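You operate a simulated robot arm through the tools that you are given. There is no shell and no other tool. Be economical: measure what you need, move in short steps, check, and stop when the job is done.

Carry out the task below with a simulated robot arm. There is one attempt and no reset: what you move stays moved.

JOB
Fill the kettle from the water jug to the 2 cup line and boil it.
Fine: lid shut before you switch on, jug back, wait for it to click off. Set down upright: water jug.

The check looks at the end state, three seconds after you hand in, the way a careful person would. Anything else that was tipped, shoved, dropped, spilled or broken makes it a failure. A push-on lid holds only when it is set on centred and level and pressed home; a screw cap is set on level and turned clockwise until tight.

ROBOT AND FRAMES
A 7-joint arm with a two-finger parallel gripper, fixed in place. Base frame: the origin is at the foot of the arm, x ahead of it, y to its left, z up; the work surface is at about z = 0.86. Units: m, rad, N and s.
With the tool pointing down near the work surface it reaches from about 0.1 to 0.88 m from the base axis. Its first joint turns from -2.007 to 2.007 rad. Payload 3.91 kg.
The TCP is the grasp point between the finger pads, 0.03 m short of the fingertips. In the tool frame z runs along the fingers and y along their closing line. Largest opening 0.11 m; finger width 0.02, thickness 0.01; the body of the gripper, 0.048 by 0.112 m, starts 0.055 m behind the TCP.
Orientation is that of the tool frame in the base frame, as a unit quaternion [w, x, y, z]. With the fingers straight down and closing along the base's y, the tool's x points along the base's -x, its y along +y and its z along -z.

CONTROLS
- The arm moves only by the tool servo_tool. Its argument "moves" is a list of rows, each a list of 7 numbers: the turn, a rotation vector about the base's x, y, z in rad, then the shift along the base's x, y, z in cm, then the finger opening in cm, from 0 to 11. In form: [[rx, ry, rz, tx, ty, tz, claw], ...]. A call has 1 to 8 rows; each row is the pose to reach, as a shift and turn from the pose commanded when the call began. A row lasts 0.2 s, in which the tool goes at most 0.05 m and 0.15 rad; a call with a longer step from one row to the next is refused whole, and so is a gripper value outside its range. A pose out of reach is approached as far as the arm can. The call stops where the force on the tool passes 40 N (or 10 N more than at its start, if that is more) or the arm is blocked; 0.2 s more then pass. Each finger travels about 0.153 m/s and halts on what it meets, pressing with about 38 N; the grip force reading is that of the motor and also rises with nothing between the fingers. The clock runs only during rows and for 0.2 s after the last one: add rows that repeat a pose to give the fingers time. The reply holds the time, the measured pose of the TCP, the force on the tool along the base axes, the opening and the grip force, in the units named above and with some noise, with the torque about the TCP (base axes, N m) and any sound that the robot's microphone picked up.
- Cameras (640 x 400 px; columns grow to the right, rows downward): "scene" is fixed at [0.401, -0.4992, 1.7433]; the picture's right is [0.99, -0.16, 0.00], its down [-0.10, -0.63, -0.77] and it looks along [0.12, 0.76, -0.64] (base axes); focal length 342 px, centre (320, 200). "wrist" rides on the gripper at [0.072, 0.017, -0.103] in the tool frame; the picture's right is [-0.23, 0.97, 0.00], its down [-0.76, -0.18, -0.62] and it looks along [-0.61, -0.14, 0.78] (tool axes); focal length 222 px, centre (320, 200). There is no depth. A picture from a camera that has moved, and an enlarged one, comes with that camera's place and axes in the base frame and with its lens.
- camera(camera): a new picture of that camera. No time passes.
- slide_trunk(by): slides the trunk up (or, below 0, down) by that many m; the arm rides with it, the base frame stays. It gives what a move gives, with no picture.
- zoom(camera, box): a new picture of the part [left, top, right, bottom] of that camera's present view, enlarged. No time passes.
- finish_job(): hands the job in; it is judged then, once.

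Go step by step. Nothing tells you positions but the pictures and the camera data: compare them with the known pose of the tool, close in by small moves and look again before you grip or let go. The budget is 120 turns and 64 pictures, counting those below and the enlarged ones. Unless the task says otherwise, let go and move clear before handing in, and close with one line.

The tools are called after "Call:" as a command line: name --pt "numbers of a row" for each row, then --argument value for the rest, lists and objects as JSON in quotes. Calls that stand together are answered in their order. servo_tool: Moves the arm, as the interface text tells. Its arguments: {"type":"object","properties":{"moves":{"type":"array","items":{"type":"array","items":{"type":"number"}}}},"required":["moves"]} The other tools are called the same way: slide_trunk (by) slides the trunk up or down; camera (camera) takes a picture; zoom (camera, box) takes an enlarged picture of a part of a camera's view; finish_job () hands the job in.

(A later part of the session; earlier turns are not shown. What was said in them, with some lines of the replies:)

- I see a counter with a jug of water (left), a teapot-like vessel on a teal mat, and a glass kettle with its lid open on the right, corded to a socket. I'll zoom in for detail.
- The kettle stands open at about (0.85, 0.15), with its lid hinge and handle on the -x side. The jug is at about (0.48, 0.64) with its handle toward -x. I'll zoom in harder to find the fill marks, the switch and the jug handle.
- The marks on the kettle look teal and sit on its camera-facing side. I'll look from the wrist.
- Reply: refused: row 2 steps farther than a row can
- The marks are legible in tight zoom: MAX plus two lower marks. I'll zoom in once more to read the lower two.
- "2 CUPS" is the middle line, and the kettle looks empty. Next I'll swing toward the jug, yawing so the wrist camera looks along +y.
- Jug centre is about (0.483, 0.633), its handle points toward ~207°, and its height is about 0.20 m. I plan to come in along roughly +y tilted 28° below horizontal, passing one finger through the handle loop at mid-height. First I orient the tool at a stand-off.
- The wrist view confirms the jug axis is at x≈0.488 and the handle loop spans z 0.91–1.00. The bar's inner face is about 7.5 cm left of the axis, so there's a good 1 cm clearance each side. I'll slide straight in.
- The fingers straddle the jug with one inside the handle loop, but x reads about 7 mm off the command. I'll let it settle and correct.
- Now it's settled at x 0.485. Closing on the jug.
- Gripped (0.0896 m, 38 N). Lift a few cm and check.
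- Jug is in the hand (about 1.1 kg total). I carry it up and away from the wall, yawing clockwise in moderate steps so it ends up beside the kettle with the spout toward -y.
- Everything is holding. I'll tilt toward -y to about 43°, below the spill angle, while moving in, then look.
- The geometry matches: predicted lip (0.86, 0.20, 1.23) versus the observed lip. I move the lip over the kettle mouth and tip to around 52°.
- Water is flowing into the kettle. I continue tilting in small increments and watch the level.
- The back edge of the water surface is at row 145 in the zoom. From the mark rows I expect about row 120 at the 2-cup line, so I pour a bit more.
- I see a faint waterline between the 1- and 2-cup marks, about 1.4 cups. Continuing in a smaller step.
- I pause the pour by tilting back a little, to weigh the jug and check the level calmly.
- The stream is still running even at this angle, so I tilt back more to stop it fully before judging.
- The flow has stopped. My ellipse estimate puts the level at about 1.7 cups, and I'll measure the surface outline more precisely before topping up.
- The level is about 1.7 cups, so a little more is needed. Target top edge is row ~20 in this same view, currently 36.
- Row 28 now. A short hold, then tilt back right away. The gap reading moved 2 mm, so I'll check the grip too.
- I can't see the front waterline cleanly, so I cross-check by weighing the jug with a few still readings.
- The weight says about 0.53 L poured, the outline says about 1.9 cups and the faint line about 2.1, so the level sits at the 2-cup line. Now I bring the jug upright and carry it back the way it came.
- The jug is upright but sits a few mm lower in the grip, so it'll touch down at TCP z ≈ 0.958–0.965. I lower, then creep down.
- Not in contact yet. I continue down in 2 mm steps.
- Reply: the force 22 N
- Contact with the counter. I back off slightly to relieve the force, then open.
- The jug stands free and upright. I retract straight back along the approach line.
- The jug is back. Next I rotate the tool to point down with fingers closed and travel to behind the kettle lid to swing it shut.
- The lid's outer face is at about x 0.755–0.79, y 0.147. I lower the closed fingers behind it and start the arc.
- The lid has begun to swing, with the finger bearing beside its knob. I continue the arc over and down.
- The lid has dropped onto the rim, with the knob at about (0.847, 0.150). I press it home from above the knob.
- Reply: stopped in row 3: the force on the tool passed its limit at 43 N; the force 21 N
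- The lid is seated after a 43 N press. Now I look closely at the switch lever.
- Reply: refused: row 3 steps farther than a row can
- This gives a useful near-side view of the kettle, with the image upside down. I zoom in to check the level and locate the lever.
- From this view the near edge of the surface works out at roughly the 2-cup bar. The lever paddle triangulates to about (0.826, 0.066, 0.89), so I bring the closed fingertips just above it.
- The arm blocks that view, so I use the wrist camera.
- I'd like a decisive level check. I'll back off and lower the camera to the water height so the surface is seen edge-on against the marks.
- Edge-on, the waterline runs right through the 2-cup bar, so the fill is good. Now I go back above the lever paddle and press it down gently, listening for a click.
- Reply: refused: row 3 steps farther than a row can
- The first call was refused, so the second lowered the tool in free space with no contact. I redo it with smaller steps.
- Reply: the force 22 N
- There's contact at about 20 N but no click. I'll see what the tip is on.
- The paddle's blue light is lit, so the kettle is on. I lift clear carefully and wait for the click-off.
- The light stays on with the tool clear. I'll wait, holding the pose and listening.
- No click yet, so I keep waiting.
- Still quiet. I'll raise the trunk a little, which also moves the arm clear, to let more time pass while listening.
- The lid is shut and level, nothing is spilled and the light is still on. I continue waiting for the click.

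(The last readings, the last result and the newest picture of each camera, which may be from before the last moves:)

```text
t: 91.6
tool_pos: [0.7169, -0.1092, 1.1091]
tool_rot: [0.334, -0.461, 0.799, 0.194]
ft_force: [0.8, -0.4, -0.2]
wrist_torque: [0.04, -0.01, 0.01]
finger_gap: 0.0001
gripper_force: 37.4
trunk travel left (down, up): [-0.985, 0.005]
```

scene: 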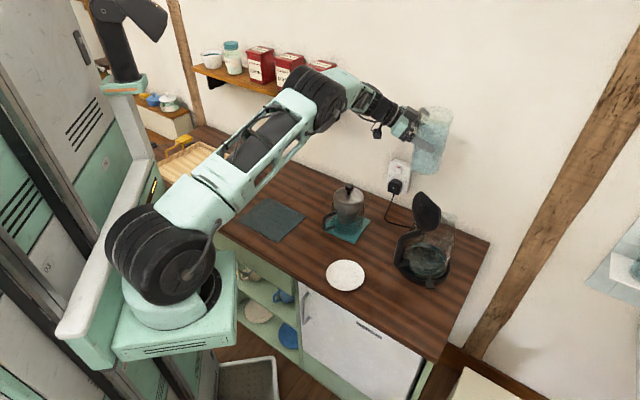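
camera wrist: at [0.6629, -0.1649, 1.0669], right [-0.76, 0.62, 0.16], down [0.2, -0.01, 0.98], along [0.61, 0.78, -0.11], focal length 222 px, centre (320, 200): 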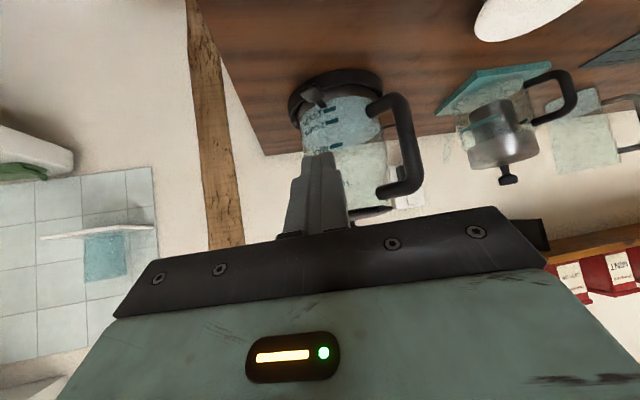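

Still no click after about 31 s, so I keep waiting in larger batches.

Call:
servo_tool --pt "0 0 0 0 0 0 0" --pt "0 0 0 0 0 0 0" --pt "0 0 0 0 0 0 0" --pt "0 0 0 0 0 0 0" --pt "0 0 0 0 0 0 0" --pt "0 0 0 0 0 0 0" --pt "0 0 0 0 0 0 0" --pt "0 0 0 0 0 0 0"

Call:
servo_tool --pt "0 0 0 0 0 0 0" --pt "0 0 0 0 0 0 0" --pt "0 0 0 0 0 0 0" --pt "0 0 0 0 0 0 0" --pt "0 0 0 0 0 0 0" --pt "0 0 0 0 0 0 0" --pt "0 0 0 0 0 0 0" --pt "0 0 0 0 0 0 0"

Call:
servo_tool --pt "0 0 0 0 0 0 0" --pt "0 0 0 0 0 0 0" --pt "0 0 0 0 0 0 0" --pt "0 0 0 0 0 0 0" --pt "0 0 0 0 0 0 0" --pt "0 0 0 0 0 0 0" --pt "0 0 0 0 0 0 0" --pt "0 0 0 0 0 0 0"

Call:
servo_tool --pt "0 0 0 0 0 0 0" --pt "0 0 0 0 0 0 0" --pt "0 0 0 0 0 0 0" --pt "0 0 0 0 0 0 0" --pt "0 0 0 0 0 0 0" --pt "0 0 0 0 0 0 0" --pt "0 0 0 0 0 0 0" --pt "0 0 0 0 0 0 0"

Call:
servo_tool --pt "0 0 0 0 0 0 0" --pt "0 0 0 0 0 0 0" --pt "0 0 0 0 0 0 0" --pt "0 0 0 0 0 0 0" --pt "0 0 0 0 0 0 0" --pt "0 0 0 0 0 0 0" --pt "0 0 0 0 0 0 0" --pt "0 0 0 0 0 0 0"

Call:
servo_tool --pt "0 0 0 0 0 0 0" --pt "0 0 0 0 0 0 0" --pt "0 0 0 0 0 0 0" --pt "0 0 0 0 0 0 0" --pt "0 0 0 0 0 0 0" --pt "0 0 0 0 0 0 0" --pt "0 0 0 0 0 0 0" --pt "0 0 0 0 0 0 0"

Call:
servo_tool --pt "0 0 0 0 0 0 0" --pt "0 0 0 0 0 0 0" --pt "0 0 0 0 0 0 0" --pt "0 0 0 0 0 0 0" --pt "0 0 0 0 0 0 0" --pt "0 0 0 0 0 0 0" --pt "0 0 0 0 0 0 0" --pt "0 0 0 0 0 0 0"

Call:
servo_tool --pt "0 0 0 0 0 0 0" --pt "0 0 0 0 0 0 0" --pt "0 0 0 0 0 0 0" --pt "0 0 0 0 0 0 0" --pt "0 0 0 0 0 0 0" --pt "0 0 0 0 0 0 0" --pt "0 0 0 0 0 0 0" --pt "0 0 0 0 0 0 0"

```text
t: 93.4
tool_pos: [0.718, -0.1095, 1.11]
tool_rot: [0.335, -0.461, 0.799, 0.194]
ft_force: [0.2, 0.2, -0.8]
wrist_torque: [0.01, 0.02, -0.01]
finger_gap: 0.0
gripper_force: 37.9
trunk travel left (down, up): [-0.985, 0.005]
```

```text
t: 95.2
tool_pos: [0.7181, -0.1093, 1.1089]
tool_rot: [0.334, -0.461, 0.799, 0.195]
ft_force: [0.3, 0.7, -0.1]
wrist_torque: [0.0, 0.01, -0.01]
finger_gap: 0.0004
gripper_force: 37.5
trunk travel left (down, up): [-0.985, 0.005]
```

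```text
t: 97.0
tool_pos: [0.7188, -0.1097, 1.1083]
tool_rot: [0.335, -0.461, 0.799, 0.194]
ft_force: [0.2, -0.2, 0.3]
wrist_torque: [-0.04, 0.02, 0.04]
finger_gap: 0.0
gripper_force: 37.6
trunk travel left (down, up): [-0.985, 0.005]
```

```text
t: 98.8
tool_pos: [0.7174, -0.1092, 1.1107]
tool_rot: [0.334, -0.461, 0.798, 0.195]
ft_force: [-0.3, 0.7, -0.1]
wrist_torque: [0.01, 0.0, -0.01]
finger_gap: 0.0001
gripper_force: 37.8
trunk travel left (down, up): [-0.985, 0.005]
```

```text
t: 100.6
tool_pos: [0.7169, -0.1104, 1.1097]
tool_rot: [0.334, -0.461, 0.799, 0.194]
ft_force: [0.0, -1.2, 0.1]
wrist_torque: [0.0, 0.01, 0.0]
finger_gap: 0.0
gripper_force: 37.5
trunk travel left (down, up): [-0.985, 0.005]
```

```text
t: 102.4
tool_pos: [0.718, -0.1101, 1.1088]
tool_rot: [0.335, -0.461, 0.799, 0.194]
ft_force: [0.6, 0.2, 0.5]
wrist_torque: [-0.04, 0.0, 0.01]
finger_gap: 0.0
gripper_force: 37.6
trunk travel left (down, up): [-0.985, 0.005]
```

```text
t: 104.2
tool_pos: [0.7171, -0.1109, 1.1093]
tool_rot: [0.334, -0.461, 0.799, 0.195]
ft_force: [0.7, 0.4, 0.4]
wrist_torque: [0.02, -0.01, 0.0]
finger_gap: 0.0
gripper_force: 37.7
trunk travel left (down, up): [-0.985, 0.005]
```

```text
t: 106.0
tool_pos: [0.7182, -0.1099, 1.1086]
tool_rot: [0.335, -0.461, 0.799, 0.194]
ft_force: [0.2, 1.2, 0.4]
wrist_torque: [-0.02, 0.0, 0.01]
finger_gap: 0.0
gripper_force: 37.9
trunk travel left (down, up): [-0.985, 0.005]
```

No sound yet. Real boiling would take around 60–90 s, so I wait on.

Call:
servo_tool --pt "0 0 0 0 0 0 0" --pt "0 0 0 0 0 0 0" --pt "0 0 0 0 0 0 0" --pt "0 0 0 0 0 0 0" --pt "0 0 0 0 0 0 0" --pt "0 0 0 0 0 0 0" --pt "0 0 0 0 0 0 0" --pt "0 0 0 0 0 0 0"

Call:
servo_tool --pt "0 0 0 0 0 0 0" --pt "0 0 0 0 0 0 0" --pt "0 0 0 0 0 0 0" --pt "0 0 0 0 0 0 0" --pt "0 0 0 0 0 0 0" --pt "0 0 0 0 0 0 0" --pt "0 0 0 0 0 0 0" --pt "0 0 0 0 0 0 0"

Call:
servo_tool --pt "0 0 0 0 0 0 0" --pt "0 0 0 0 0 0 0" --pt "0 0 0 0 0 0 0" --pt "0 0 0 0 0 0 0" --pt "0 0 0 0 0 0 0" --pt "0 0 0 0 0 0 0" --pt "0 0 0 0 0 0 0" --pt "0 0 0 0 0 0 0"

Call:
servo_tool --pt "0 0 0 0 0 0 0" --pt "0 0 0 0 0 0 0" --pt "0 0 0 0 0 0 0" --pt "0 0 0 0 0 0 0" --pt "0 0 0 0 0 0 0" --pt "0 0 0 0 0 0 0" --pt "0 0 0 0 0 0 0" --pt "0 0 0 0 0 0 0"

Call:
servo_tool --pt "0 0 0 0 0 0 0" --pt "0 0 0 0 0 0 0" --pt "0 0 0 0 0 0 0" --pt "0 0 0 0 0 0 0" --pt "0 0 0 0 0 0 0" --pt "0 0 0 0 0 0 0" --pt "0 0 0 0 0 0 0" --pt "0 0 0 0 0 0 0"

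Call:
servo_tool --pt "0 0 0 0 0 0 0" --pt "0 0 0 0 0 0 0" --pt "0 0 0 0 0 0 0" --pt "0 0 0 0 0 0 0" --pt "0 0 0 0 0 0 0" --pt "0 0 0 0 0 0 0" --pt "0 0 0 0 0 0 0" --pt "0 0 0 0 0 0 0"

Call:
servo_tool --pt "0 0 0 0 0 0 0" --pt "0 0 0 0 0 0 0" --pt "0 0 0 0 0 0 0" --pt "0 0 0 0 0 0 0" --pt "0 0 0 0 0 0 0" --pt "0 0 0 0 0 0 0" --pt "0 0 0 0 0 0 0" --pt "0 0 0 0 0 0 0"

Call:
servo_tool --pt "0 0 0 0 0 0 0" --pt "0 0 0 0 0 0 0" --pt "0 0 0 0 0 0 0" --pt "0 0 0 0 0 0 0" --pt "0 0 0 0 0 0 0" --pt "0 0 0 0 0 0 0" --pt "0 0 0 0 0 0 0" --pt "0 0 0 0 0 0 0"

Call:
servo_tool --pt "0 0 0 0 0 0 0" --pt "0 0 0 0 0 0 0" --pt "0 0 0 0 0 0 0" --pt "0 0 0 0 0 0 0" --pt "0 0 0 0 0 0 0" --pt "0 0 0 0 0 0 0" --pt "0 0 0 0 0 0 0" --pt "0 0 0 0 0 0 0"

Call:
servo_tool --pt "0 0 0 0 0 0 0" --pt "0 0 0 0 0 0 0" --pt "0 0 0 0 0 0 0" --pt "0 0 0 0 0 0 0" --pt "0 0 0 0 0 0 0" --pt "0 0 0 0 0 0 0" --pt "0 0 0 0 0 0 0" --pt "0 0 0 0 0 0 0"

```text
t: 107.8
tool_pos: [0.7186, -0.1099, 1.1097]
tool_rot: [0.335, -0.46, 0.799, 0.194]
ft_force: [-0.6, 0.9, -0.1]
wrist_torque: [0.01, -0.01, 0.0]
finger_gap: 0.0001
gripper_force: 37.8
trunk travel left (down, up): [-0.985, 0.005]
```

```text
t: 109.6
tool_pos: [0.7194, -0.1094, 1.1105]
tool_rot: [0.334, -0.461, 0.799, 0.194]
ft_force: [-0.1, -0.9, 0.7]
wrist_torque: [-0.03, 0.05, -0.01]
finger_gap: 0.0
gripper_force: 37.7
trunk travel left (down, up): [-0.985, 0.005]
```

```text
t: 111.4
tool_pos: [0.7202, -0.1093, 1.1086]
tool_rot: [0.334, -0.461, 0.799, 0.194]
ft_force: [-0.2, -0.2, -1.0]
wrist_torque: [0.0, 0.02, 0.0]
finger_gap: 0.0001
gripper_force: 37.6
trunk travel left (down, up): [-0.985, 0.005]
```

```text
t: 113.2
tool_pos: [0.7182, -0.1095, 1.1092]
tool_rot: [0.335, -0.461, 0.799, 0.195]
ft_force: [-0.2, 0.3, 0.3]
wrist_torque: [0.03, 0.02, 0.0]
finger_gap: 0.0
gripper_force: 37.8
trunk travel left (down, up): [-0.985, 0.005]
```

```text
t: 115.0
tool_pos: [0.7182, -0.1102, 1.1092]
tool_rot: [0.335, -0.461, 0.798, 0.195]
ft_force: [0.0, 0.0, -0.2]
wrist_torque: [0.03, 0.01, 0.02]
finger_gap: 0.0001
gripper_force: 38.0
trunk travel left (down, up): [-0.985, 0.005]
```

```text
t: 116.8
tool_pos: [0.7176, -0.1096, 1.1102]
tool_rot: [0.334, -0.461, 0.799, 0.194]
ft_force: [-0.1, 0.0, -0.7]
wrist_torque: [-0.02, -0.04, -0.02]
finger_gap: 0.0
gripper_force: 37.7
trunk travel left (down, up): [-0.985, 0.005]
```

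```text
t: 118.6
tool_pos: [0.7175, -0.1115, 1.1093]
tool_rot: [0.334, -0.46, 0.799, 0.194]
ft_force: [0.1, 0.6, 0.0]
wrist_torque: [0.0, -0.02, 0.0]
finger_gap: 0.0
gripper_force: 37.9
trunk travel left (down, up): [-0.985, 0.005]
```

```text
t: 120.4
tool_pos: [0.7183, -0.1101, 1.109]
tool_rot: [0.334, -0.461, 0.799, 0.195]
ft_force: [0.1, -0.2, -0.7]
wrist_torque: [-0.01, -0.02, -0.01]
finger_gap: 0.0001
gripper_force: 37.6
trunk travel left (down, up): [-0.985, 0.005]
```

```text
t: 122.2
tool_pos: [0.7174, -0.1101, 1.1082]
tool_rot: [0.335, -0.461, 0.798, 0.195]
ft_force: [0.2, 0.1, 0.6]
wrist_torque: [-0.01, 0.04, 0.02]
finger_gap: 0.0002
gripper_force: 37.5
trunk travel left (down, up): [-0.985, 0.005]
```

```text
t: 124.0
tool_pos: [0.7173, -0.1097, 1.1097]
tool_rot: [0.334, -0.461, 0.799, 0.194]
ft_force: [0.7, -0.6, 0.3]
wrist_torque: [-0.01, -0.05, 0.04]
finger_gap: 0.0
gripper_force: 37.9
trunk travel left (down, up): [-0.985, 0.005]
```

Call:
zoom --camera "wrist" --box '[240, 20, 420, 150]'

```text
3.08 times, centred on (330, 85) of wrist
camera zoom: at [0.6393, -0.2087, 1.1296], right [-0.76, 0.62, 0.16], down [0.2, -0.01, 0.98], along [0.61, 0.78, -0.12], focal length 684 px, centre (289, 554)
```

zoom: 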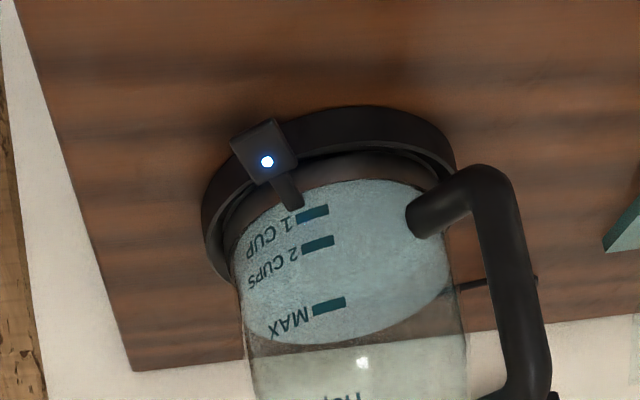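

The light is still on, so it's still heating. I continue waiting for the click.

Call:
servo_tool --pt "0 0 0 0 0 0 0" --pt "0 0 0 0 0 0 0" --pt "0 0 0 0 0 0 0" --pt "0 0 0 0 0 0 0" --pt "0 0 0 0 0 0 0" --pt "0 0 0 0 0 0 0" --pt "0 0 0 0 0 0 0" --pt "0 0 0 0 0 0 0"

Call:
servo_tool --pt "0 0 0 0 0 0 0" --pt "0 0 0 0 0 0 0" --pt "0 0 0 0 0 0 0" --pt "0 0 0 0 0 0 0" --pt "0 0 0 0 0 0 0" --pt "0 0 0 0 0 0 0" --pt "0 0 0 0 0 0 0" --pt "0 0 0 0 0 0 0"

Call:
servo_tool --pt "0 0 0 0 0 0 0" --pt "0 0 0 0 0 0 0" --pt "0 0 0 0 0 0 0" --pt "0 0 0 0 0 0 0" --pt "0 0 0 0 0 0 0" --pt "0 0 0 0 0 0 0" --pt "0 0 0 0 0 0 0" --pt "0 0 0 0 0 0 0"

Call:
servo_tool --pt "0 0 0 0 0 0 0" --pt "0 0 0 0 0 0 0" --pt "0 0 0 0 0 0 0" --pt "0 0 0 0 0 0 0" --pt "0 0 0 0 0 0 0" --pt "0 0 0 0 0 0 0" --pt "0 0 0 0 0 0 0" --pt "0 0 0 0 0 0 0"

Call:
servo_tool --pt "0 0 0 0 0 0 0" --pt "0 0 0 0 0 0 0" --pt "0 0 0 0 0 0 0" --pt "0 0 0 0 0 0 0" --pt "0 0 0 0 0 0 0" --pt "0 0 0 0 0 0 0" --pt "0 0 0 0 0 0 0" --pt "0 0 0 0 0 0 0"

Call:
servo_tool --pt "0 0 0 0 0 0 0" --pt "0 0 0 0 0 0 0" --pt "0 0 0 0 0 0 0" --pt "0 0 0 0 0 0 0" --pt "0 0 0 0 0 0 0" --pt "0 0 0 0 0 0 0" --pt "0 0 0 0 0 0 0" --pt "0 0 0 0 0 0 0"

Call:
servo_tool --pt "0 0 0 0 0 0 0" --pt "0 0 0 0 0 0 0" --pt "0 0 0 0 0 0 0" --pt "0 0 0 0 0 0 0" --pt "0 0 0 0 0 0 0" --pt "0 0 0 0 0 0 0" --pt "0 0 0 0 0 0 0" --pt "0 0 0 0 0 0 0"

Call:
servo_tool --pt "0 0 0 0 0 0 0" --pt "0 0 0 0 0 0 0" --pt "0 0 0 0 0 0 0" --pt "0 0 0 0 0 0 0" --pt "0 0 0 0 0 0 0" --pt "0 0 0 0 0 0 0" --pt "0 0 0 0 0 0 0" --pt "0 0 0 0 0 0 0"

Call:
servo_tool --pt "0 0 0 0 0 0 0" --pt "0 0 0 0 0 0 0" --pt "0 0 0 0 0 0 0" --pt "0 0 0 0 0 0 0" --pt "0 0 0 0 0 0 0" --pt "0 0 0 0 0 0 0" --pt "0 0 0 0 0 0 0" --pt "0 0 0 0 0 0 0"

Call:
servo_tool --pt "0 0 0 0 0 0 0" --pt "0 0 0 0 0 0 0" --pt "0 0 0 0 0 0 0" --pt "0 0 0 0 0 0 0" --pt "0 0 0 0 0 0 0" --pt "0 0 0 0 0 0 0" --pt "0 0 0 0 0 0 0" --pt "0 0 0 0 0 0 0"

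Call:
servo_tool --pt "0 0 0 0 0 0 0" --pt "0 0 0 0 0 0 0" --pt "0 0 0 0 0 0 0" --pt "0 0 0 0 0 0 0" --pt "0 0 0 0 0 0 0" --pt "0 0 0 0 0 0 0" --pt "0 0 0 0 0 0 0" --pt "0 0 0 0 0 0 0"

Call:
servo_tool --pt "0 0 0 0 0 0 0" --pt "0 0 0 0 0 0 0" --pt "0 0 0 0 0 0 0" --pt "0 0 0 0 0 0 0" --pt "0 0 0 0 0 0 0" --pt "0 0 0 0 0 0 0" --pt "0 0 0 0 0 0 0" --pt "0 0 0 0 0 0 0"

```text
t: 125.8
tool_pos: [0.718, -0.1103, 1.1098]
tool_rot: [0.335, -0.461, 0.799, 0.194]
ft_force: [-0.4, -0.3, -0.1]
wrist_torque: [-0.03, -0.01, -0.01]
finger_gap: 0.0
gripper_force: 37.3
trunk travel left (down, up): [-0.985, 0.005]
```

```text
t: 127.6
tool_pos: [0.7187, -0.1098, 1.1101]
tool_rot: [0.335, -0.461, 0.799, 0.194]
ft_force: [-0.4, 0.6, 0.1]
wrist_torque: [0.02, 0.02, 0.01]
finger_gap: 0.0
gripper_force: 37.3
trunk travel left (down, up): [-0.985, 0.005]
```

```text
t: 129.4
tool_pos: [0.7179, -0.1101, 1.1091]
tool_rot: [0.335, -0.461, 0.798, 0.195]
ft_force: [-0.2, -0.1, -0.2]
wrist_torque: [0.0, -0.01, 0.0]
finger_gap: 0.0
gripper_force: 37.7
trunk travel left (down, up): [-0.985, 0.005]
```

```text
t: 131.2
tool_pos: [0.7172, -0.1096, 1.1097]
tool_rot: [0.334, -0.461, 0.799, 0.194]
ft_force: [0.0, 0.3, -0.5]
wrist_torque: [-0.01, 0.0, 0.0]
finger_gap: 0.0
gripper_force: 37.7
trunk travel left (down, up): [-0.985, 0.005]
```

```text
t: 133.0
tool_pos: [0.7184, -0.1097, 1.1098]
tool_rot: [0.335, -0.461, 0.798, 0.194]
ft_force: [-0.2, 0.2, 1.0]
wrist_torque: [-0.02, 0.01, 0.01]
finger_gap: 0.0
gripper_force: 38.0
trunk travel left (down, up): [-0.985, 0.005]
```

```text
t: 134.8
tool_pos: [0.7168, -0.1099, 1.1094]
tool_rot: [0.334, -0.461, 0.799, 0.195]
ft_force: [0.1, 0.2, 0.6]
wrist_torque: [0.01, -0.03, 0.0]
finger_gap: 0.0
gripper_force: 37.6
trunk travel left (down, up): [-0.985, 0.005]
```

```text
t: 136.6
tool_pos: [0.7176, -0.1097, 1.1087]
tool_rot: [0.335, -0.461, 0.799, 0.194]
ft_force: [0.3, 0.6, -0.3]
wrist_torque: [-0.01, -0.01, -0.03]
finger_gap: 0.0
gripper_force: 37.6
trunk travel left (down, up): [-0.985, 0.005]
```

```text
t: 138.4
tool_pos: [0.7176, -0.1101, 1.1096]
tool_rot: [0.334, -0.461, 0.799, 0.194]
ft_force: [0.6, -0.5, -0.3]
wrist_torque: [-0.01, 0.04, -0.02]
finger_gap: 0.0001
gripper_force: 37.4
trunk travel left (down, up): [-0.985, 0.005]
```

```text
t: 140.2
tool_pos: [0.7172, -0.1093, 1.11]
tool_rot: [0.334, -0.461, 0.799, 0.194]
ft_force: [-0.9, 0.7, 0.3]
wrist_torque: [0.01, -0.01, 0.01]
finger_gap: 0.0
gripper_force: 37.5
trunk travel left (down, up): [-0.985, 0.005]
```

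```text
t: 142.0
tool_pos: [0.7183, -0.1099, 1.11]
tool_rot: [0.335, -0.46, 0.799, 0.194]
ft_force: [0.1, 1.0, -0.4]
wrist_torque: [0.01, 0.02, 0.02]
finger_gap: 0.0
gripper_force: 38.2
trunk travel left (down, up): [-0.985, 0.005]
```

```text
t: 143.8
tool_pos: [0.7172, -0.1107, 1.1097]
tool_rot: [0.335, -0.461, 0.799, 0.194]
ft_force: [0.0, 0.2, 0.3]
wrist_torque: [0.03, 0.0, 0.0]
finger_gap: 0.0005
gripper_force: 37.9
trunk travel left (down, up): [-0.985, 0.005]
```

```text
t: 145.6
tool_pos: [0.7169, -0.1099, 1.1088]
tool_rot: [0.334, -0.461, 0.799, 0.194]
ft_force: [0.0, -0.4, -0.1]
wrist_torque: [-0.04, 0.04, 0.01]
finger_gap: 0.0003
gripper_force: 37.7
trunk travel left (down, up): [-0.985, 0.005]
```

Still heating, so I wait more.

Call:
servo_tool --pt "0 0 0 0 0 0 0" --pt "0 0 0 0 0 0 0" --pt "0 0 0 0 0 0 0" --pt "0 0 0 0 0 0 0" --pt "0 0 0 0 0 0 0" --pt "0 0 0 0 0 0 0" --pt "0 0 0 0 0 0 0" --pt "0 0 0 0 0 0 0"

Call:
servo_tool --pt "0 0 0 0 0 0 0" --pt "0 0 0 0 0 0 0" --pt "0 0 0 0 0 0 0" --pt "0 0 0 0 0 0 0" --pt "0 0 0 0 0 0 0" --pt "0 0 0 0 0 0 0" --pt "0 0 0 0 0 0 0" --pt "0 0 0 0 0 0 0"

Call:
servo_tool --pt "0 0 0 0 0 0 0" --pt "0 0 0 0 0 0 0" --pt "0 0 0 0 0 0 0" --pt "0 0 0 0 0 0 0" --pt "0 0 0 0 0 0 0" --pt "0 0 0 0 0 0 0" --pt "0 0 0 0 0 0 0" --pt "0 0 0 0 0 0 0"

Call:
servo_tool --pt "0 0 0 0 0 0 0" --pt "0 0 0 0 0 0 0" --pt "0 0 0 0 0 0 0" --pt "0 0 0 0 0 0 0" --pt "0 0 0 0 0 0 0" --pt "0 0 0 0 0 0 0" --pt "0 0 0 0 0 0 0" --pt "0 0 0 0 0 0 0"

Call:
servo_tool --pt "0 0 0 0 0 0 0" --pt "0 0 0 0 0 0 0" --pt "0 0 0 0 0 0 0" --pt "0 0 0 0 0 0 0" --pt "0 0 0 0 0 0 0" --pt "0 0 0 0 0 0 0" --pt "0 0 0 0 0 0 0" --pt "0 0 0 0 0 0 0"

Call:
servo_tool --pt "0 0 0 0 0 0 0" --pt "0 0 0 0 0 0 0" --pt "0 0 0 0 0 0 0" --pt "0 0 0 0 0 0 0" --pt "0 0 0 0 0 0 0" --pt "0 0 0 0 0 0 0" --pt "0 0 0 0 0 0 0" --pt "0 0 0 0 0 0 0"

Call:
servo_tool --pt "0 0 0 0 0 0 0" --pt "0 0 0 0 0 0 0" --pt "0 0 0 0 0 0 0" --pt "0 0 0 0 0 0 0" --pt "0 0 0 0 0 0 0" --pt "0 0 0 0 0 0 0" --pt "0 0 0 0 0 0 0" --pt "0 0 0 0 0 0 0"

Call:
servo_tool --pt "0 0 0 0 0 0 0" --pt "0 0 0 0 0 0 0" --pt "0 0 0 0 0 0 0" --pt "0 0 0 0 0 0 0" --pt "0 0 0 0 0 0 0" --pt "0 0 0 0 0 0 0" --pt "0 0 0 0 0 0 0" --pt "0 0 0 0 0 0 0"

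Call:
servo_tool --pt "0 0 0 0 0 0 0" --pt "0 0 0 0 0 0 0" --pt "0 0 0 0 0 0 0" --pt "0 0 0 0 0 0 0" --pt "0 0 0 0 0 0 0" --pt "0 0 0 0 0 0 0" --pt "0 0 0 0 0 0 0" --pt "0 0 0 0 0 0 0"

Call:
servo_tool --pt "0 0 0 0 0 0 0" --pt "0 0 0 0 0 0 0" --pt "0 0 0 0 0 0 0" --pt "0 0 0 0 0 0 0" --pt "0 0 0 0 0 0 0" --pt "0 0 0 0 0 0 0" --pt "0 0 0 0 0 0 0" --pt "0 0 0 0 0 0 0"

Call:
servo_tool --pt "0 0 0 0 0 0 0" --pt "0 0 0 0 0 0 0" --pt "0 0 0 0 0 0 0" --pt "0 0 0 0 0 0 0" --pt "0 0 0 0 0 0 0" --pt "0 0 0 0 0 0 0" --pt "0 0 0 0 0 0 0" --pt "0 0 0 0 0 0 0"

Call:
servo_tool --pt "0 0 0 0 0 0 0" --pt "0 0 0 0 0 0 0" --pt "0 0 0 0 0 0 0" --pt "0 0 0 0 0 0 0" --pt "0 0 0 0 0 0 0" --pt "0 0 0 0 0 0 0" --pt "0 0 0 0 0 0 0" --pt "0 0 0 0 0 0 0"

Call:
servo_tool --pt "0 0 0 0 0 0 0" --pt "0 0 0 0 0 0 0" --pt "0 0 0 0 0 0 0" --pt "0 0 0 0 0 0 0" --pt "0 0 0 0 0 0 0" --pt "0 0 0 0 0 0 0" --pt "0 0 0 0 0 0 0" --pt "0 0 0 0 0 0 0"

Call:
servo_tool --pt "0 0 0 0 0 0 0" --pt "0 0 0 0 0 0 0" --pt "0 0 0 0 0 0 0" --pt "0 0 0 0 0 0 0" --pt "0 0 0 0 0 0 0" --pt "0 0 0 0 0 0 0" --pt "0 0 0 0 0 0 0" --pt "0 0 0 0 0 0 0"

```text
t: 147.4
tool_pos: [0.7168, -0.1097, 1.1104]
tool_rot: [0.334, -0.461, 0.799, 0.194]
ft_force: [0.3, -0.8, 0.3]
wrist_torque: [-0.02, -0.03, -0.02]
finger_gap: 0.0002
gripper_force: 37.7
trunk travel left (down, up): [-0.985, 0.005]
```

```text
t: 149.2
tool_pos: [0.718, -0.11, 1.1096]
tool_rot: [0.333, -0.462, 0.798, 0.195]
ft_force: [1.1, 0.3, 0.3]
wrist_torque: [0.0, 0.02, 0.0]
finger_gap: 0.0002
gripper_force: 38.0
trunk travel left (down, up): [-0.985, 0.005]
```

```text
t: 151.0
tool_pos: [0.718, -0.1098, 1.1085]
tool_rot: [0.334, -0.461, 0.799, 0.194]
ft_force: [-1.1, 0.5, -0.2]
wrist_torque: [-0.05, -0.01, -0.02]
finger_gap: 0.0002
gripper_force: 37.4
trunk travel left (down, up): [-0.985, 0.005]
```

```text
t: 152.8
tool_pos: [0.7189, -0.109, 1.1094]
tool_rot: [0.335, -0.461, 0.799, 0.194]
ft_force: [0.4, -0.1, 0.1]
wrist_torque: [0.01, 0.0, -0.02]
finger_gap: 0.0002
gripper_force: 37.7
trunk travel left (down, up): [-0.985, 0.005]
```

```text
t: 154.6
tool_pos: [0.7174, -0.1095, 1.11]
tool_rot: [0.334, -0.461, 0.799, 0.195]
ft_force: [0.4, 0.8, 0.4]
wrist_torque: [0.01, 0.02, 0.0]
finger_gap: 0.0001
gripper_force: 37.9
trunk travel left (down, up): [-0.985, 0.005]
```

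```text
t: 156.4
tool_pos: [0.7173, -0.1106, 1.1105]
tool_rot: [0.333, -0.462, 0.799, 0.194]
ft_force: [0.4, 0.4, -0.5]
wrist_torque: [-0.02, -0.02, 0.04]
finger_gap: 0.0
gripper_force: 37.7
trunk travel left (down, up): [-0.985, 0.005]
```

```text
t: 158.2
tool_pos: [0.7177, -0.1093, 1.1095]
tool_rot: [0.335, -0.461, 0.799, 0.195]
ft_force: [-0.2, -1.0, 0.0]
wrist_torque: [-0.01, -0.01, 0.02]
finger_gap: 0.0
gripper_force: 37.8
trunk travel left (down, up): [-0.985, 0.005]
```

```text
t: 160.0
tool_pos: [0.7172, -0.11, 1.1098]
tool_rot: [0.334, -0.461, 0.799, 0.195]
ft_force: [-0.5, -0.2, 0.2]
wrist_torque: [0.03, 0.01, 0.06]
finger_gap: 0.0001
gripper_force: 38.1
trunk travel left (down, up): [-0.985, 0.005]
```

```text
t: 161.8
tool_pos: [0.7174, -0.1105, 1.1086]
tool_rot: [0.334, -0.461, 0.799, 0.194]
ft_force: [0.3, -1.1, 0.1]
wrist_torque: [-0.01, 0.04, 0.03]
finger_gap: 0.0002
gripper_force: 37.5
trunk travel left (down, up): [-0.985, 0.005]
```

```text
t: 163.6
tool_pos: [0.7172, -0.1102, 1.1091]
tool_rot: [0.334, -0.46, 0.799, 0.194]
ft_force: [-0.3, 0.1, 0.2]
wrist_torque: [-0.01, 0.0, -0.01]
finger_gap: 0.0
gripper_force: 38.2
trunk travel left (down, up): [-0.985, 0.005]
```

```text
t: 165.4
tool_pos: [0.7178, -0.1109, 1.1095]
tool_rot: [0.334, -0.461, 0.799, 0.194]
ft_force: [0.4, 0.3, -0.4]
wrist_torque: [0.02, -0.02, -0.01]
finger_gap: 0.0001
gripper_force: 37.7
trunk travel left (down, up): [-0.985, 0.005]
```

```text
t: 167.2
tool_pos: [0.7176, -0.1096, 1.1094]
tool_rot: [0.334, -0.46, 0.799, 0.194]
ft_force: [-0.4, -0.1, 0.2]
wrist_torque: [-0.01, -0.04, -0.01]
finger_gap: 0.0001
gripper_force: 38.3
trunk travel left (down, up): [-0.985, 0.005]
```

```text
t: 169.0
tool_pos: [0.7183, -0.1102, 1.1103]
tool_rot: [0.334, -0.461, 0.798, 0.195]
ft_force: [-0.8, -0.4, -1.1]
wrist_torque: [0.02, 0.01, -0.06]
finger_gap: 0.0
gripper_force: 38.0
trunk travel left (down, up): [-0.985, 0.005]
```

```text
t: 170.8
tool_pos: [0.7171, -0.1097, 1.1097]
tool_rot: [0.335, -0.461, 0.798, 0.195]
ft_force: [0.8, 0.2, 0.1]
wrist_torque: [0.0, -0.02, -0.01]
finger_gap: 0.0
gripper_force: 37.8
trunk travel left (down, up): [-0.985, 0.005]
```

Call:
servo_tool --pt "0 0 0 0 0 0 0" --pt "0 0 0 0 0 0 0" --pt "0 0 0 0 0 0 0" --pt "0 0 0 0 0 0 0" --pt "0 0 0 0 0 0 0" --pt "0 0 0 0 0 0 0" --pt "0 0 0 0 0 0 0" --pt "0 0 0 0 0 0 0"

Call:
servo_tool --pt "0 0 0 0 0 0 0" --pt "0 0 0 0 0 0 0" --pt "0 0 0 0 0 0 0" --pt "0 0 0 0 0 0 0" --pt "0 0 0 0 0 0 0" --pt "0 0 0 0 0 0 0" --pt "0 0 0 0 0 0 0" --pt "0 0 0 0 0 0 0"

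Call:
servo_tool --pt "0 0 0 0 0 0 0" --pt "0 0 0 0 0 0 0" --pt "0 0 0 0 0 0 0" --pt "0 0 0 0 0 0 0" --pt "0 0 0 0 0 0 0" --pt "0 0 0 0 0 0 0" --pt "0 0 0 0 0 0 0" --pt "0 0 0 0 0 0 0"

Call:
servo_tool --pt "0 0 0 0 0 0 0" --pt "0 0 0 0 0 0 0" --pt "0 0 0 0 0 0 0" --pt "0 0 0 0 0 0 0" --pt "0 0 0 0 0 0 0" --pt "0 0 0 0 0 0 0" --pt "0 0 0 0 0 0 0" --pt "0 0 0 0 0 0 0"

Call:
servo_tool --pt "0 0 0 0 0 0 0" --pt "0 0 0 0 0 0 0" --pt "0 0 0 0 0 0 0" --pt "0 0 0 0 0 0 0" --pt "0 0 0 0 0 0 0" --pt "0 0 0 0 0 0 0" --pt "0 0 0 0 0 0 0" --pt "0 0 0 0 0 0 0"

Call:
servo_tool --pt "0 0 0 0 0 0 0" --pt "0 0 0 0 0 0 0" --pt "0 0 0 0 0 0 0" --pt "0 0 0 0 0 0 0" --pt "0 0 0 0 0 0 0" --pt "0 0 0 0 0 0 0" --pt "0 0 0 0 0 0 0" --pt "0 0 0 0 0 0 0"

Call:
servo_tool --pt "0 0 0 0 0 0 0" --pt "0 0 0 0 0 0 0" --pt "0 0 0 0 0 0 0" --pt "0 0 0 0 0 0 0" --pt "0 0 0 0 0 0 0" --pt "0 0 0 0 0 0 0" --pt "0 0 0 0 0 0 0" --pt "0 0 0 0 0 0 0"

Call:
servo_tool --pt "0 0 0 0 0 0 0" --pt "0 0 0 0 0 0 0" --pt "0 0 0 0 0 0 0" --pt "0 0 0 0 0 0 0" --pt "0 0 0 0 0 0 0" --pt "0 0 0 0 0 0 0" --pt "0 0 0 0 0 0 0" --pt "0 0 0 0 0 0 0"

Call:
servo_tool --pt "0 0 0 0 0 0 0" --pt "0 0 0 0 0 0 0" --pt "0 0 0 0 0 0 0" --pt "0 0 0 0 0 0 0" --pt "0 0 0 0 0 0 0" --pt "0 0 0 0 0 0 0" --pt "0 0 0 0 0 0 0" --pt "0 0 0 0 0 0 0"

Call:
servo_tool --pt "0 0 0 0 0 0 0" --pt "0 0 0 0 0 0 0" --pt "0 0 0 0 0 0 0" --pt "0 0 0 0 0 0 0" --pt "0 0 0 0 0 0 0" --pt "0 0 0 0 0 0 0" --pt "0 0 0 0 0 0 0" --pt "0 0 0 0 0 0 0"

Call:
servo_tool --pt "0 0 0 0 0 0 0" --pt "0 0 0 0 0 0 0" --pt "0 0 0 0 0 0 0" --pt "0 0 0 0 0 0 0" --pt "0 0 0 0 0 0 0" --pt "0 0 0 0 0 0 0" --pt "0 0 0 0 0 0 0" --pt "0 0 0 0 0 0 0"

Call:
servo_tool --pt "0 0 0 0 0 0 0" --pt "0 0 0 0 0 0 0" --pt "0 0 0 0 0 0 0" --pt "0 0 0 0 0 0 0" --pt "0 0 0 0 0 0 0" --pt "0 0 0 0 0 0 0" --pt "0 0 0 0 0 0 0" --pt "0 0 0 0 0 0 0"

Call:
servo_tool --pt "0 0 0 0 0 0 0" --pt "0 0 0 0 0 0 0" --pt "0 0 0 0 0 0 0" --pt "0 0 0 0 0 0 0" --pt "0 0 0 0 0 0 0" --pt "0 0 0 0 0 0 0" --pt "0 0 0 0 0 0 0" --pt "0 0 0 0 0 0 0"

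Call:
servo_tool --pt "0 0 0 0 0 0 0" --pt "0 0 0 0 0 0 0" --pt "0 0 0 0 0 0 0" --pt "0 0 0 0 0 0 0" --pt "0 0 0 0 0 0 0" --pt "0 0 0 0 0 0 0" --pt "0 0 0 0 0 0 0" --pt "0 0 0 0 0 0 0"

Call:
servo_tool --pt "0 0 0 0 0 0 0" --pt "0 0 0 0 0 0 0" --pt "0 0 0 0 0 0 0" --pt "0 0 0 0 0 0 0" --pt "0 0 0 0 0 0 0" --pt "0 0 0 0 0 0 0" --pt "0 0 0 0 0 0 0" --pt "0 0 0 0 0 0 0"

Call:
servo_tool --pt "0 0 0 0 0 0 0" --pt "0 0 0 0 0 0 0" --pt "0 0 0 0 0 0 0" --pt "0 0 0 0 0 0 0" --pt "0 0 0 0 0 0 0" --pt "0 0 0 0 0 0 0" --pt "0 0 0 0 0 0 0" --pt "0 0 0 0 0 0 0"

```text
t: 172.6
tool_pos: [0.7179, -0.1098, 1.1088]
tool_rot: [0.334, -0.461, 0.799, 0.194]
ft_force: [-0.5, -0.3, -0.4]
wrist_torque: [-0.02, 0.0, 0.03]
finger_gap: 0.0002
gripper_force: 37.2
trunk travel left (down, up): [-0.985, 0.005]
```

```text
t: 174.4
tool_pos: [0.7177, -0.11, 1.1095]
tool_rot: [0.334, -0.461, 0.799, 0.195]
ft_force: [0.6, -0.2, -1.0]
wrist_torque: [-0.01, -0.02, 0.01]
finger_gap: 0.0002
gripper_force: 37.8
trunk travel left (down, up): [-0.985, 0.005]
```

```text
t: 176.2
tool_pos: [0.7187, -0.1108, 1.1095]
tool_rot: [0.334, -0.461, 0.799, 0.194]
ft_force: [1.0, -0.2, 0.4]
wrist_torque: [0.01, -0.01, 0.05]
finger_gap: 0.0
gripper_force: 37.5
trunk travel left (down, up): [-0.985, 0.005]
```

```text
t: 178.0
tool_pos: [0.7181, -0.1088, 1.1101]
tool_rot: [0.334, -0.461, 0.799, 0.194]
ft_force: [0.4, -1.2, -0.2]
wrist_torque: [0.04, 0.03, 0.0]
finger_gap: 0.0001
gripper_force: 37.4
trunk travel left (down, up): [-0.985, 0.005]
```

```text
t: 179.8
tool_pos: [0.7172, -0.1097, 1.1096]
tool_rot: [0.334, -0.461, 0.799, 0.194]
ft_force: [0.0, -0.3, -0.1]
wrist_torque: [-0.02, 0.01, 0.0]
finger_gap: 0.0002
gripper_force: 37.0
trunk travel left (down, up): [-0.985, 0.005]
```

```text
t: 181.6
tool_pos: [0.7175, -0.109, 1.109]
tool_rot: [0.334, -0.461, 0.799, 0.194]
ft_force: [0.5, -0.3, -0.4]
wrist_torque: [-0.02, 0.02, 0.0]
finger_gap: 0.0
gripper_force: 37.7
trunk travel left (down, up): [-0.985, 0.005]
```

```text
t: 183.4
tool_pos: [0.7178, -0.1082, 1.1099]
tool_rot: [0.335, -0.461, 0.799, 0.195]
ft_force: [0.6, -0.1, -0.2]
wrist_torque: [0.01, -0.01, 0.02]
finger_gap: 0.0
gripper_force: 37.8
trunk travel left (down, up): [-0.985, 0.005]
```

```text
t: 185.2
tool_pos: [0.7173, -0.11, 1.1094]
tool_rot: [0.334, -0.461, 0.798, 0.195]
ft_force: [-0.4, -0.7, -0.3]
wrist_torque: [0.02, -0.01, 0.01]
finger_gap: 0.0
gripper_force: 37.9
trunk travel left (down, up): [-0.985, 0.005]
```

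```text
t: 187.0
tool_pos: [0.7168, -0.1099, 1.1099]
tool_rot: [0.334, -0.462, 0.798, 0.195]
ft_force: [0.0, 0.9, 1.1]
wrist_torque: [0.02, -0.02, -0.04]
finger_gap: 0.0003
gripper_force: 37.8
trunk travel left (down, up): [-0.985, 0.005]
```

```text
t: 188.8
tool_pos: [0.7164, -0.111, 1.1089]
tool_rot: [0.334, -0.461, 0.799, 0.194]
ft_force: [-0.3, -0.1, -0.6]
wrist_torque: [-0.02, -0.04, 0.0]
finger_gap: 0.0001
gripper_force: 38.1
trunk travel left (down, up): [-0.985, 0.005]
```

```text
t: 190.6
tool_pos: [0.7172, -0.1091, 1.1101]
tool_rot: [0.334, -0.462, 0.799, 0.195]
ft_force: [-0.2, 0.2, 1.0]
wrist_torque: [0.04, -0.01, -0.02]
finger_gap: 0.0
gripper_force: 37.4
trunk travel left (down, up): [-0.985, 0.005]
```

```text
t: 192.4
tool_pos: [0.7193, -0.1087, 1.1095]
tool_rot: [0.334, -0.461, 0.799, 0.194]
ft_force: [0.6, -0.3, -0.3]
wrist_torque: [0.0, -0.01, 0.04]
finger_gap: 0.0003
gripper_force: 37.6
trunk travel left (down, up): [-0.985, 0.005]
```

```text
t: 194.2
tool_pos: [0.7177, -0.1101, 1.1096]
tool_rot: [0.334, -0.461, 0.799, 0.194]
ft_force: [-0.7, 0.3, 1.1]
wrist_torque: [-0.02, 0.05, -0.02]
finger_gap: 0.0001
gripper_force: 37.2
trunk travel left (down, up): [-0.985, 0.005]
```

```text
t: 196.0
tool_pos: [0.718, -0.1097, 1.1099]
tool_rot: [0.334, -0.461, 0.799, 0.194]
ft_force: [-0.5, 0.3, -0.2]
wrist_torque: [-0.01, -0.02, -0.01]
finger_gap: 0.0
gripper_force: 36.9
trunk travel left (down, up): [-0.985, 0.005]
```

```text
t: 197.8
tool_pos: [0.7186, -0.1098, 1.1099]
tool_rot: [0.334, -0.461, 0.799, 0.194]
ft_force: [0.5, -0.8, -1.4]
wrist_torque: [-0.03, 0.03, -0.01]
finger_gap: 0.0
gripper_force: 37.6
trunk travel left (down, up): [-0.985, 0.005]
```

```text
t: 199.6
tool_pos: [0.7177, -0.1098, 1.1103]
tool_rot: [0.334, -0.461, 0.799, 0.194]
ft_force: [-0.4, 1.1, -0.7]
wrist_torque: [-0.03, 0.05, 0.0]
finger_gap: 0.0
gripper_force: 37.6
trunk travel left (down, up): [-0.985, 0.005]
```

Call:
servo_tool --pt "0 0 0 0 0 0 0" --pt "0 0 0 0 0 0 0" --pt "0 0 0 0 0 0 0" --pt "0 0 0 0 0 0 0" --pt "0 0 0 0 0 0 0" --pt "0 0 0 0 0 0 0" --pt "0 0 0 0 0 0 0" --pt "0 0 0 0 0 0 0"

Call:
servo_tool --pt "0 0 0 0 0 0 0" --pt "0 0 0 0 0 0 0" --pt "0 0 0 0 0 0 0" --pt "0 0 0 0 0 0 0" --pt "0 0 0 0 0 0 0" --pt "0 0 0 0 0 0 0" --pt "0 0 0 0 0 0 0" --pt "0 0 0 0 0 0 0"

Call:
servo_tool --pt "0 0 0 0 0 0 0" --pt "0 0 0 0 0 0 0" --pt "0 0 0 0 0 0 0" --pt "0 0 0 0 0 0 0" --pt "0 0 0 0 0 0 0" --pt "0 0 0 0 0 0 0" --pt "0 0 0 0 0 0 0" --pt "0 0 0 0 0 0 0"

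Call:
servo_tool --pt "0 0 0 0 0 0 0" --pt "0 0 0 0 0 0 0" --pt "0 0 0 0 0 0 0" --pt "0 0 0 0 0 0 0" --pt "0 0 0 0 0 0 0" --pt "0 0 0 0 0 0 0" --pt "0 0 0 0 0 0 0" --pt "0 0 0 0 0 0 0"

Call:
servo_tool --pt "0 0 0 0 0 0 0" --pt "0 0 0 0 0 0 0" --pt "0 0 0 0 0 0 0" --pt "0 0 0 0 0 0 0" --pt "0 0 0 0 0 0 0" --pt "0 0 0 0 0 0 0" --pt "0 0 0 0 0 0 0" --pt "0 0 0 0 0 0 0"

Call:
servo_tool --pt "0 0 0 0 0 0 0" --pt "0 0 0 0 0 0 0" --pt "0 0 0 0 0 0 0" --pt "0 0 0 0 0 0 0" --pt "0 0 0 0 0 0 0" --pt "0 0 0 0 0 0 0" --pt "0 0 0 0 0 0 0" --pt "0 0 0 0 0 0 0"

Call:
servo_tool --pt "0 0 0 0 0 0 0" --pt "0 0 0 0 0 0 0" --pt "0 0 0 0 0 0 0" --pt "0 0 0 0 0 0 0" --pt "0 0 0 0 0 0 0" --pt "0 0 0 0 0 0 0" --pt "0 0 0 0 0 0 0" --pt "0 0 0 0 0 0 0"

Call:
servo_tool --pt "0 0 0 0 0 0 0" --pt "0 0 0 0 0 0 0" --pt "0 0 0 0 0 0 0" --pt "0 0 0 0 0 0 0" --pt "0 0 0 0 0 0 0" --pt "0 0 0 0 0 0 0" --pt "0 0 0 0 0 0 0" --pt "0 0 0 0 0 0 0"

Call:
servo_tool --pt "0 0 0 0 0 0 0" --pt "0 0 0 0 0 0 0" --pt "0 0 0 0 0 0 0" --pt "0 0 0 0 0 0 0" --pt "0 0 0 0 0 0 0" --pt "0 0 0 0 0 0 0" --pt "0 0 0 0 0 0 0" --pt "0 0 0 0 0 0 0"

Call:
servo_tool --pt "0 0 0 0 0 0 0" --pt "0 0 0 0 0 0 0" --pt "0 0 0 0 0 0 0" --pt "0 0 0 0 0 0 0" --pt "0 0 0 0 0 0 0" --pt "0 0 0 0 0 0 0" --pt "0 0 0 0 0 0 0" --pt "0 0 0 0 0 0 0"

Call:
servo_tool --pt "0 0 0 0 0 0 0" --pt "0 0 0 0 0 0 0" --pt "0 0 0 0 0 0 0" --pt "0 0 0 0 0 0 0" --pt "0 0 0 0 0 0 0" --pt "0 0 0 0 0 0 0" --pt "0 0 0 0 0 0 0" --pt "0 0 0 0 0 0 0"

Call:
servo_tool --pt "0 0 0 0 0 0 0" --pt "0 0 0 0 0 0 0" --pt "0 0 0 0 0 0 0" --pt "0 0 0 0 0 0 0" --pt "0 0 0 0 0 0 0" --pt "0 0 0 0 0 0 0" --pt "0 0 0 0 0 0 0" --pt "0 0 0 0 0 0 0"

Call:
servo_tool --pt "0 0 0 0 0 0 0" --pt "0 0 0 0 0 0 0" --pt "0 0 0 0 0 0 0" --pt "0 0 0 0 0 0 0" --pt "0 0 0 0 0 0 0" --pt "0 0 0 0 0 0 0" --pt "0 0 0 0 0 0 0" --pt "0 0 0 0 0 0 0"

Call:
servo_tool --pt "0 0 0 0 0 0 0" --pt "0 0 0 0 0 0 0" --pt "0 0 0 0 0 0 0" --pt "0 0 0 0 0 0 0" --pt "0 0 0 0 0 0 0" --pt "0 0 0 0 0 0 0" --pt "0 0 0 0 0 0 0" --pt "0 0 0 0 0 0 0"

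Call:
servo_tool --pt "0 0 0 0 0 0 0" --pt "0 0 0 0 0 0 0" --pt "0 0 0 0 0 0 0" --pt "0 0 0 0 0 0 0" --pt "0 0 0 0 0 0 0" --pt "0 0 0 0 0 0 0" --pt "0 0 0 0 0 0 0" --pt "0 0 0 0 0 0 0"

Call:
servo_tool --pt "0 0 0 0 0 0 0" --pt "0 0 0 0 0 0 0" --pt "0 0 0 0 0 0 0" --pt "0 0 0 0 0 0 0" --pt "0 0 0 0 0 0 0" --pt "0 0 0 0 0 0 0" --pt "0 0 0 0 0 0 0" --pt "0 0 0 0 0 0 0"

```text
t: 201.4
tool_pos: [0.7183, -0.1093, 1.1096]
tool_rot: [0.334, -0.46, 0.799, 0.194]
ft_force: [0.3, 0.5, 0.0]
wrist_torque: [-0.01, -0.01, 0.01]
finger_gap: 0.0
gripper_force: 37.8
trunk travel left (down, up): [-0.985, 0.005]
```

```text
t: 203.2
tool_pos: [0.7183, -0.1092, 1.1098]
tool_rot: [0.334, -0.46, 0.799, 0.193]
ft_force: [0.1, -0.4, -0.9]
wrist_torque: [-0.02, -0.01, 0.02]
finger_gap: 0.0
gripper_force: 37.6
trunk travel left (down, up): [-0.985, 0.005]
```

```text
t: 205.0
tool_pos: [0.7175, -0.1094, 1.1099]
tool_rot: [0.334, -0.461, 0.799, 0.194]
ft_force: [0.2, 0.7, -0.1]
wrist_torque: [-0.01, -0.01, 0.0]
finger_gap: 0.0
gripper_force: 37.9
trunk travel left (down, up): [-0.985, 0.005]
```

```text
t: 206.8
tool_pos: [0.7184, -0.1096, 1.1101]
tool_rot: [0.334, -0.461, 0.799, 0.195]
ft_force: [0.2, 0.7, 0.6]
wrist_torque: [0.01, -0.02, 0.0]
finger_gap: 0.0
gripper_force: 37.2
trunk travel left (down, up): [-0.985, 0.005]
```

```text
t: 208.6
tool_pos: [0.7196, -0.1108, 1.109]
tool_rot: [0.334, -0.461, 0.799, 0.194]
ft_force: [-0.4, -0.1, 0.1]
wrist_torque: [0.01, 0.03, 0.0]
finger_gap: 0.0002
gripper_force: 37.6
trunk travel left (down, up): [-0.985, 0.005]
```

```text
t: 210.4
tool_pos: [0.7177, -0.1106, 1.1103]
tool_rot: [0.335, -0.461, 0.799, 0.194]
ft_force: [-0.9, 0.8, 0.0]
wrist_torque: [0.02, -0.03, -0.01]
finger_gap: 0.0
gripper_force: 37.5
trunk travel left (down, up): [-0.985, 0.005]
```

```text
t: 212.2
tool_pos: [0.7177, -0.109, 1.1095]
tool_rot: [0.335, -0.46, 0.799, 0.195]
ft_force: [-0.4, 0.0, -0.6]
wrist_torque: [0.02, 0.01, 0.02]
finger_gap: 0.0002
gripper_force: 38.4
trunk travel left (down, up): [-0.985, 0.005]
```

```text
t: 214.0
tool_pos: [0.7185, -0.1099, 1.1098]
tool_rot: [0.334, -0.461, 0.799, 0.194]
ft_force: [-0.1, -0.8, 0.0]
wrist_torque: [0.01, 0.02, 0.02]
finger_gap: 0.0
gripper_force: 37.4
trunk travel left (down, up): [-0.985, 0.005]
```

```text
t: 215.8
tool_pos: [0.7173, -0.1104, 1.1103]
tool_rot: [0.334, -0.462, 0.798, 0.195]
ft_force: [0.6, 1.3, -1.3]
wrist_torque: [-0.01, -0.01, -0.01]
finger_gap: 0.0
gripper_force: 37.5
trunk travel left (down, up): [-0.985, 0.005]
```

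```text
t: 217.6
tool_pos: [0.7189, -0.1102, 1.1096]
tool_rot: [0.334, -0.46, 0.799, 0.194]
ft_force: [-0.2, -0.1, 0.6]
wrist_torque: [-0.04, -0.01, 0.01]
finger_gap: 0.0001
gripper_force: 37.5
trunk travel left (down, up): [-0.985, 0.005]
```

```text
t: 219.4
tool_pos: [0.7186, -0.1095, 1.109]
tool_rot: [0.334, -0.461, 0.799, 0.195]
ft_force: [0.0, 0.0, -0.5]
wrist_torque: [-0.01, -0.01, 0.01]
finger_gap: 0.0
gripper_force: 37.9
trunk travel left (down, up): [-0.985, 0.005]
```

```text
t: 221.2
tool_pos: [0.7186, -0.1101, 1.1091]
tool_rot: [0.334, -0.461, 0.799, 0.194]
ft_force: [-0.2, 0.8, 0.5]
wrist_torque: [-0.01, -0.02, 0.0]
finger_gap: 0.0001
gripper_force: 37.1
trunk travel left (down, up): [-0.985, 0.005]
```

```text
t: 223.0
tool_pos: [0.7175, -0.1101, 1.1101]
tool_rot: [0.334, -0.461, 0.799, 0.194]
ft_force: [0.6, 0.4, 0.4]
wrist_torque: [0.03, -0.05, -0.02]
finger_gap: 0.0002
gripper_force: 37.5
trunk travel left (down, up): [-0.985, 0.005]
```

```text
t: 224.8
tool_pos: [0.718, -0.1107, 1.1096]
tool_rot: [0.334, -0.461, 0.799, 0.194]
ft_force: [-0.6, -0.2, 0.1]
wrist_torque: [-0.05, 0.01, -0.01]
finger_gap: 0.0
gripper_force: 37.7
trunk travel left (down, up): [-0.985, 0.005]
```

```text
t: 226.6
tool_pos: [0.7176, -0.1108, 1.1099]
tool_rot: [0.333, -0.462, 0.798, 0.195]
ft_force: [0.4, 0.1, -1.3]
wrist_torque: [0.0, -0.03, -0.02]
finger_gap: 0.0
gripper_force: 37.3
trunk travel left (down, up): [-0.985, 0.005]
```

```text
t: 228.4
tool_pos: [0.7182, -0.1093, 1.1101]
tool_rot: [0.334, -0.461, 0.799, 0.194]
ft_force: [0.4, 0.1, -0.1]
wrist_torque: [0.01, 0.0, 0.01]
finger_gap: 0.0
gripper_force: 37.4
trunk travel left (down, up): [-0.985, 0.005]
```

No click after 168 s. I'll check the light and the water with one picture.

Call:
zoom --camera "wrist" --box '[270, 40, 400, 150]'

```text
3.64 times, centred on (335, 95) of wrist
camera zoom: at [0.6393, -0.2087, 1.1296], right [-0.76, 0.62, 0.16], down [0.2, -0.01, 0.98], along [0.61, 0.78, -0.12], focal length 808 px, centre (266, 582)
```

zoom: 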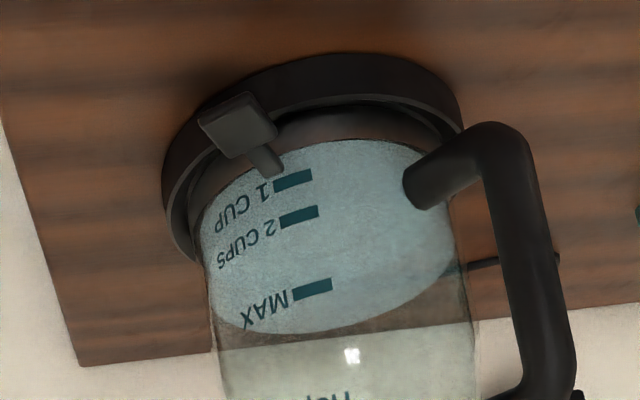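

The light has gone out and the lever has popped back, so the kettle has boiled and switched itself off. The lid is shut, the jug stands upright in its place and the arm is clear, so I hand in.

Call:
finish_job

```text
The job is handed in.
```

The kettle is filled to about the 2 cup line, lid shut, boiled and switched off. I didn't hear the click, but the light went out and the lever came back up. The water jug is back in its place, upright.
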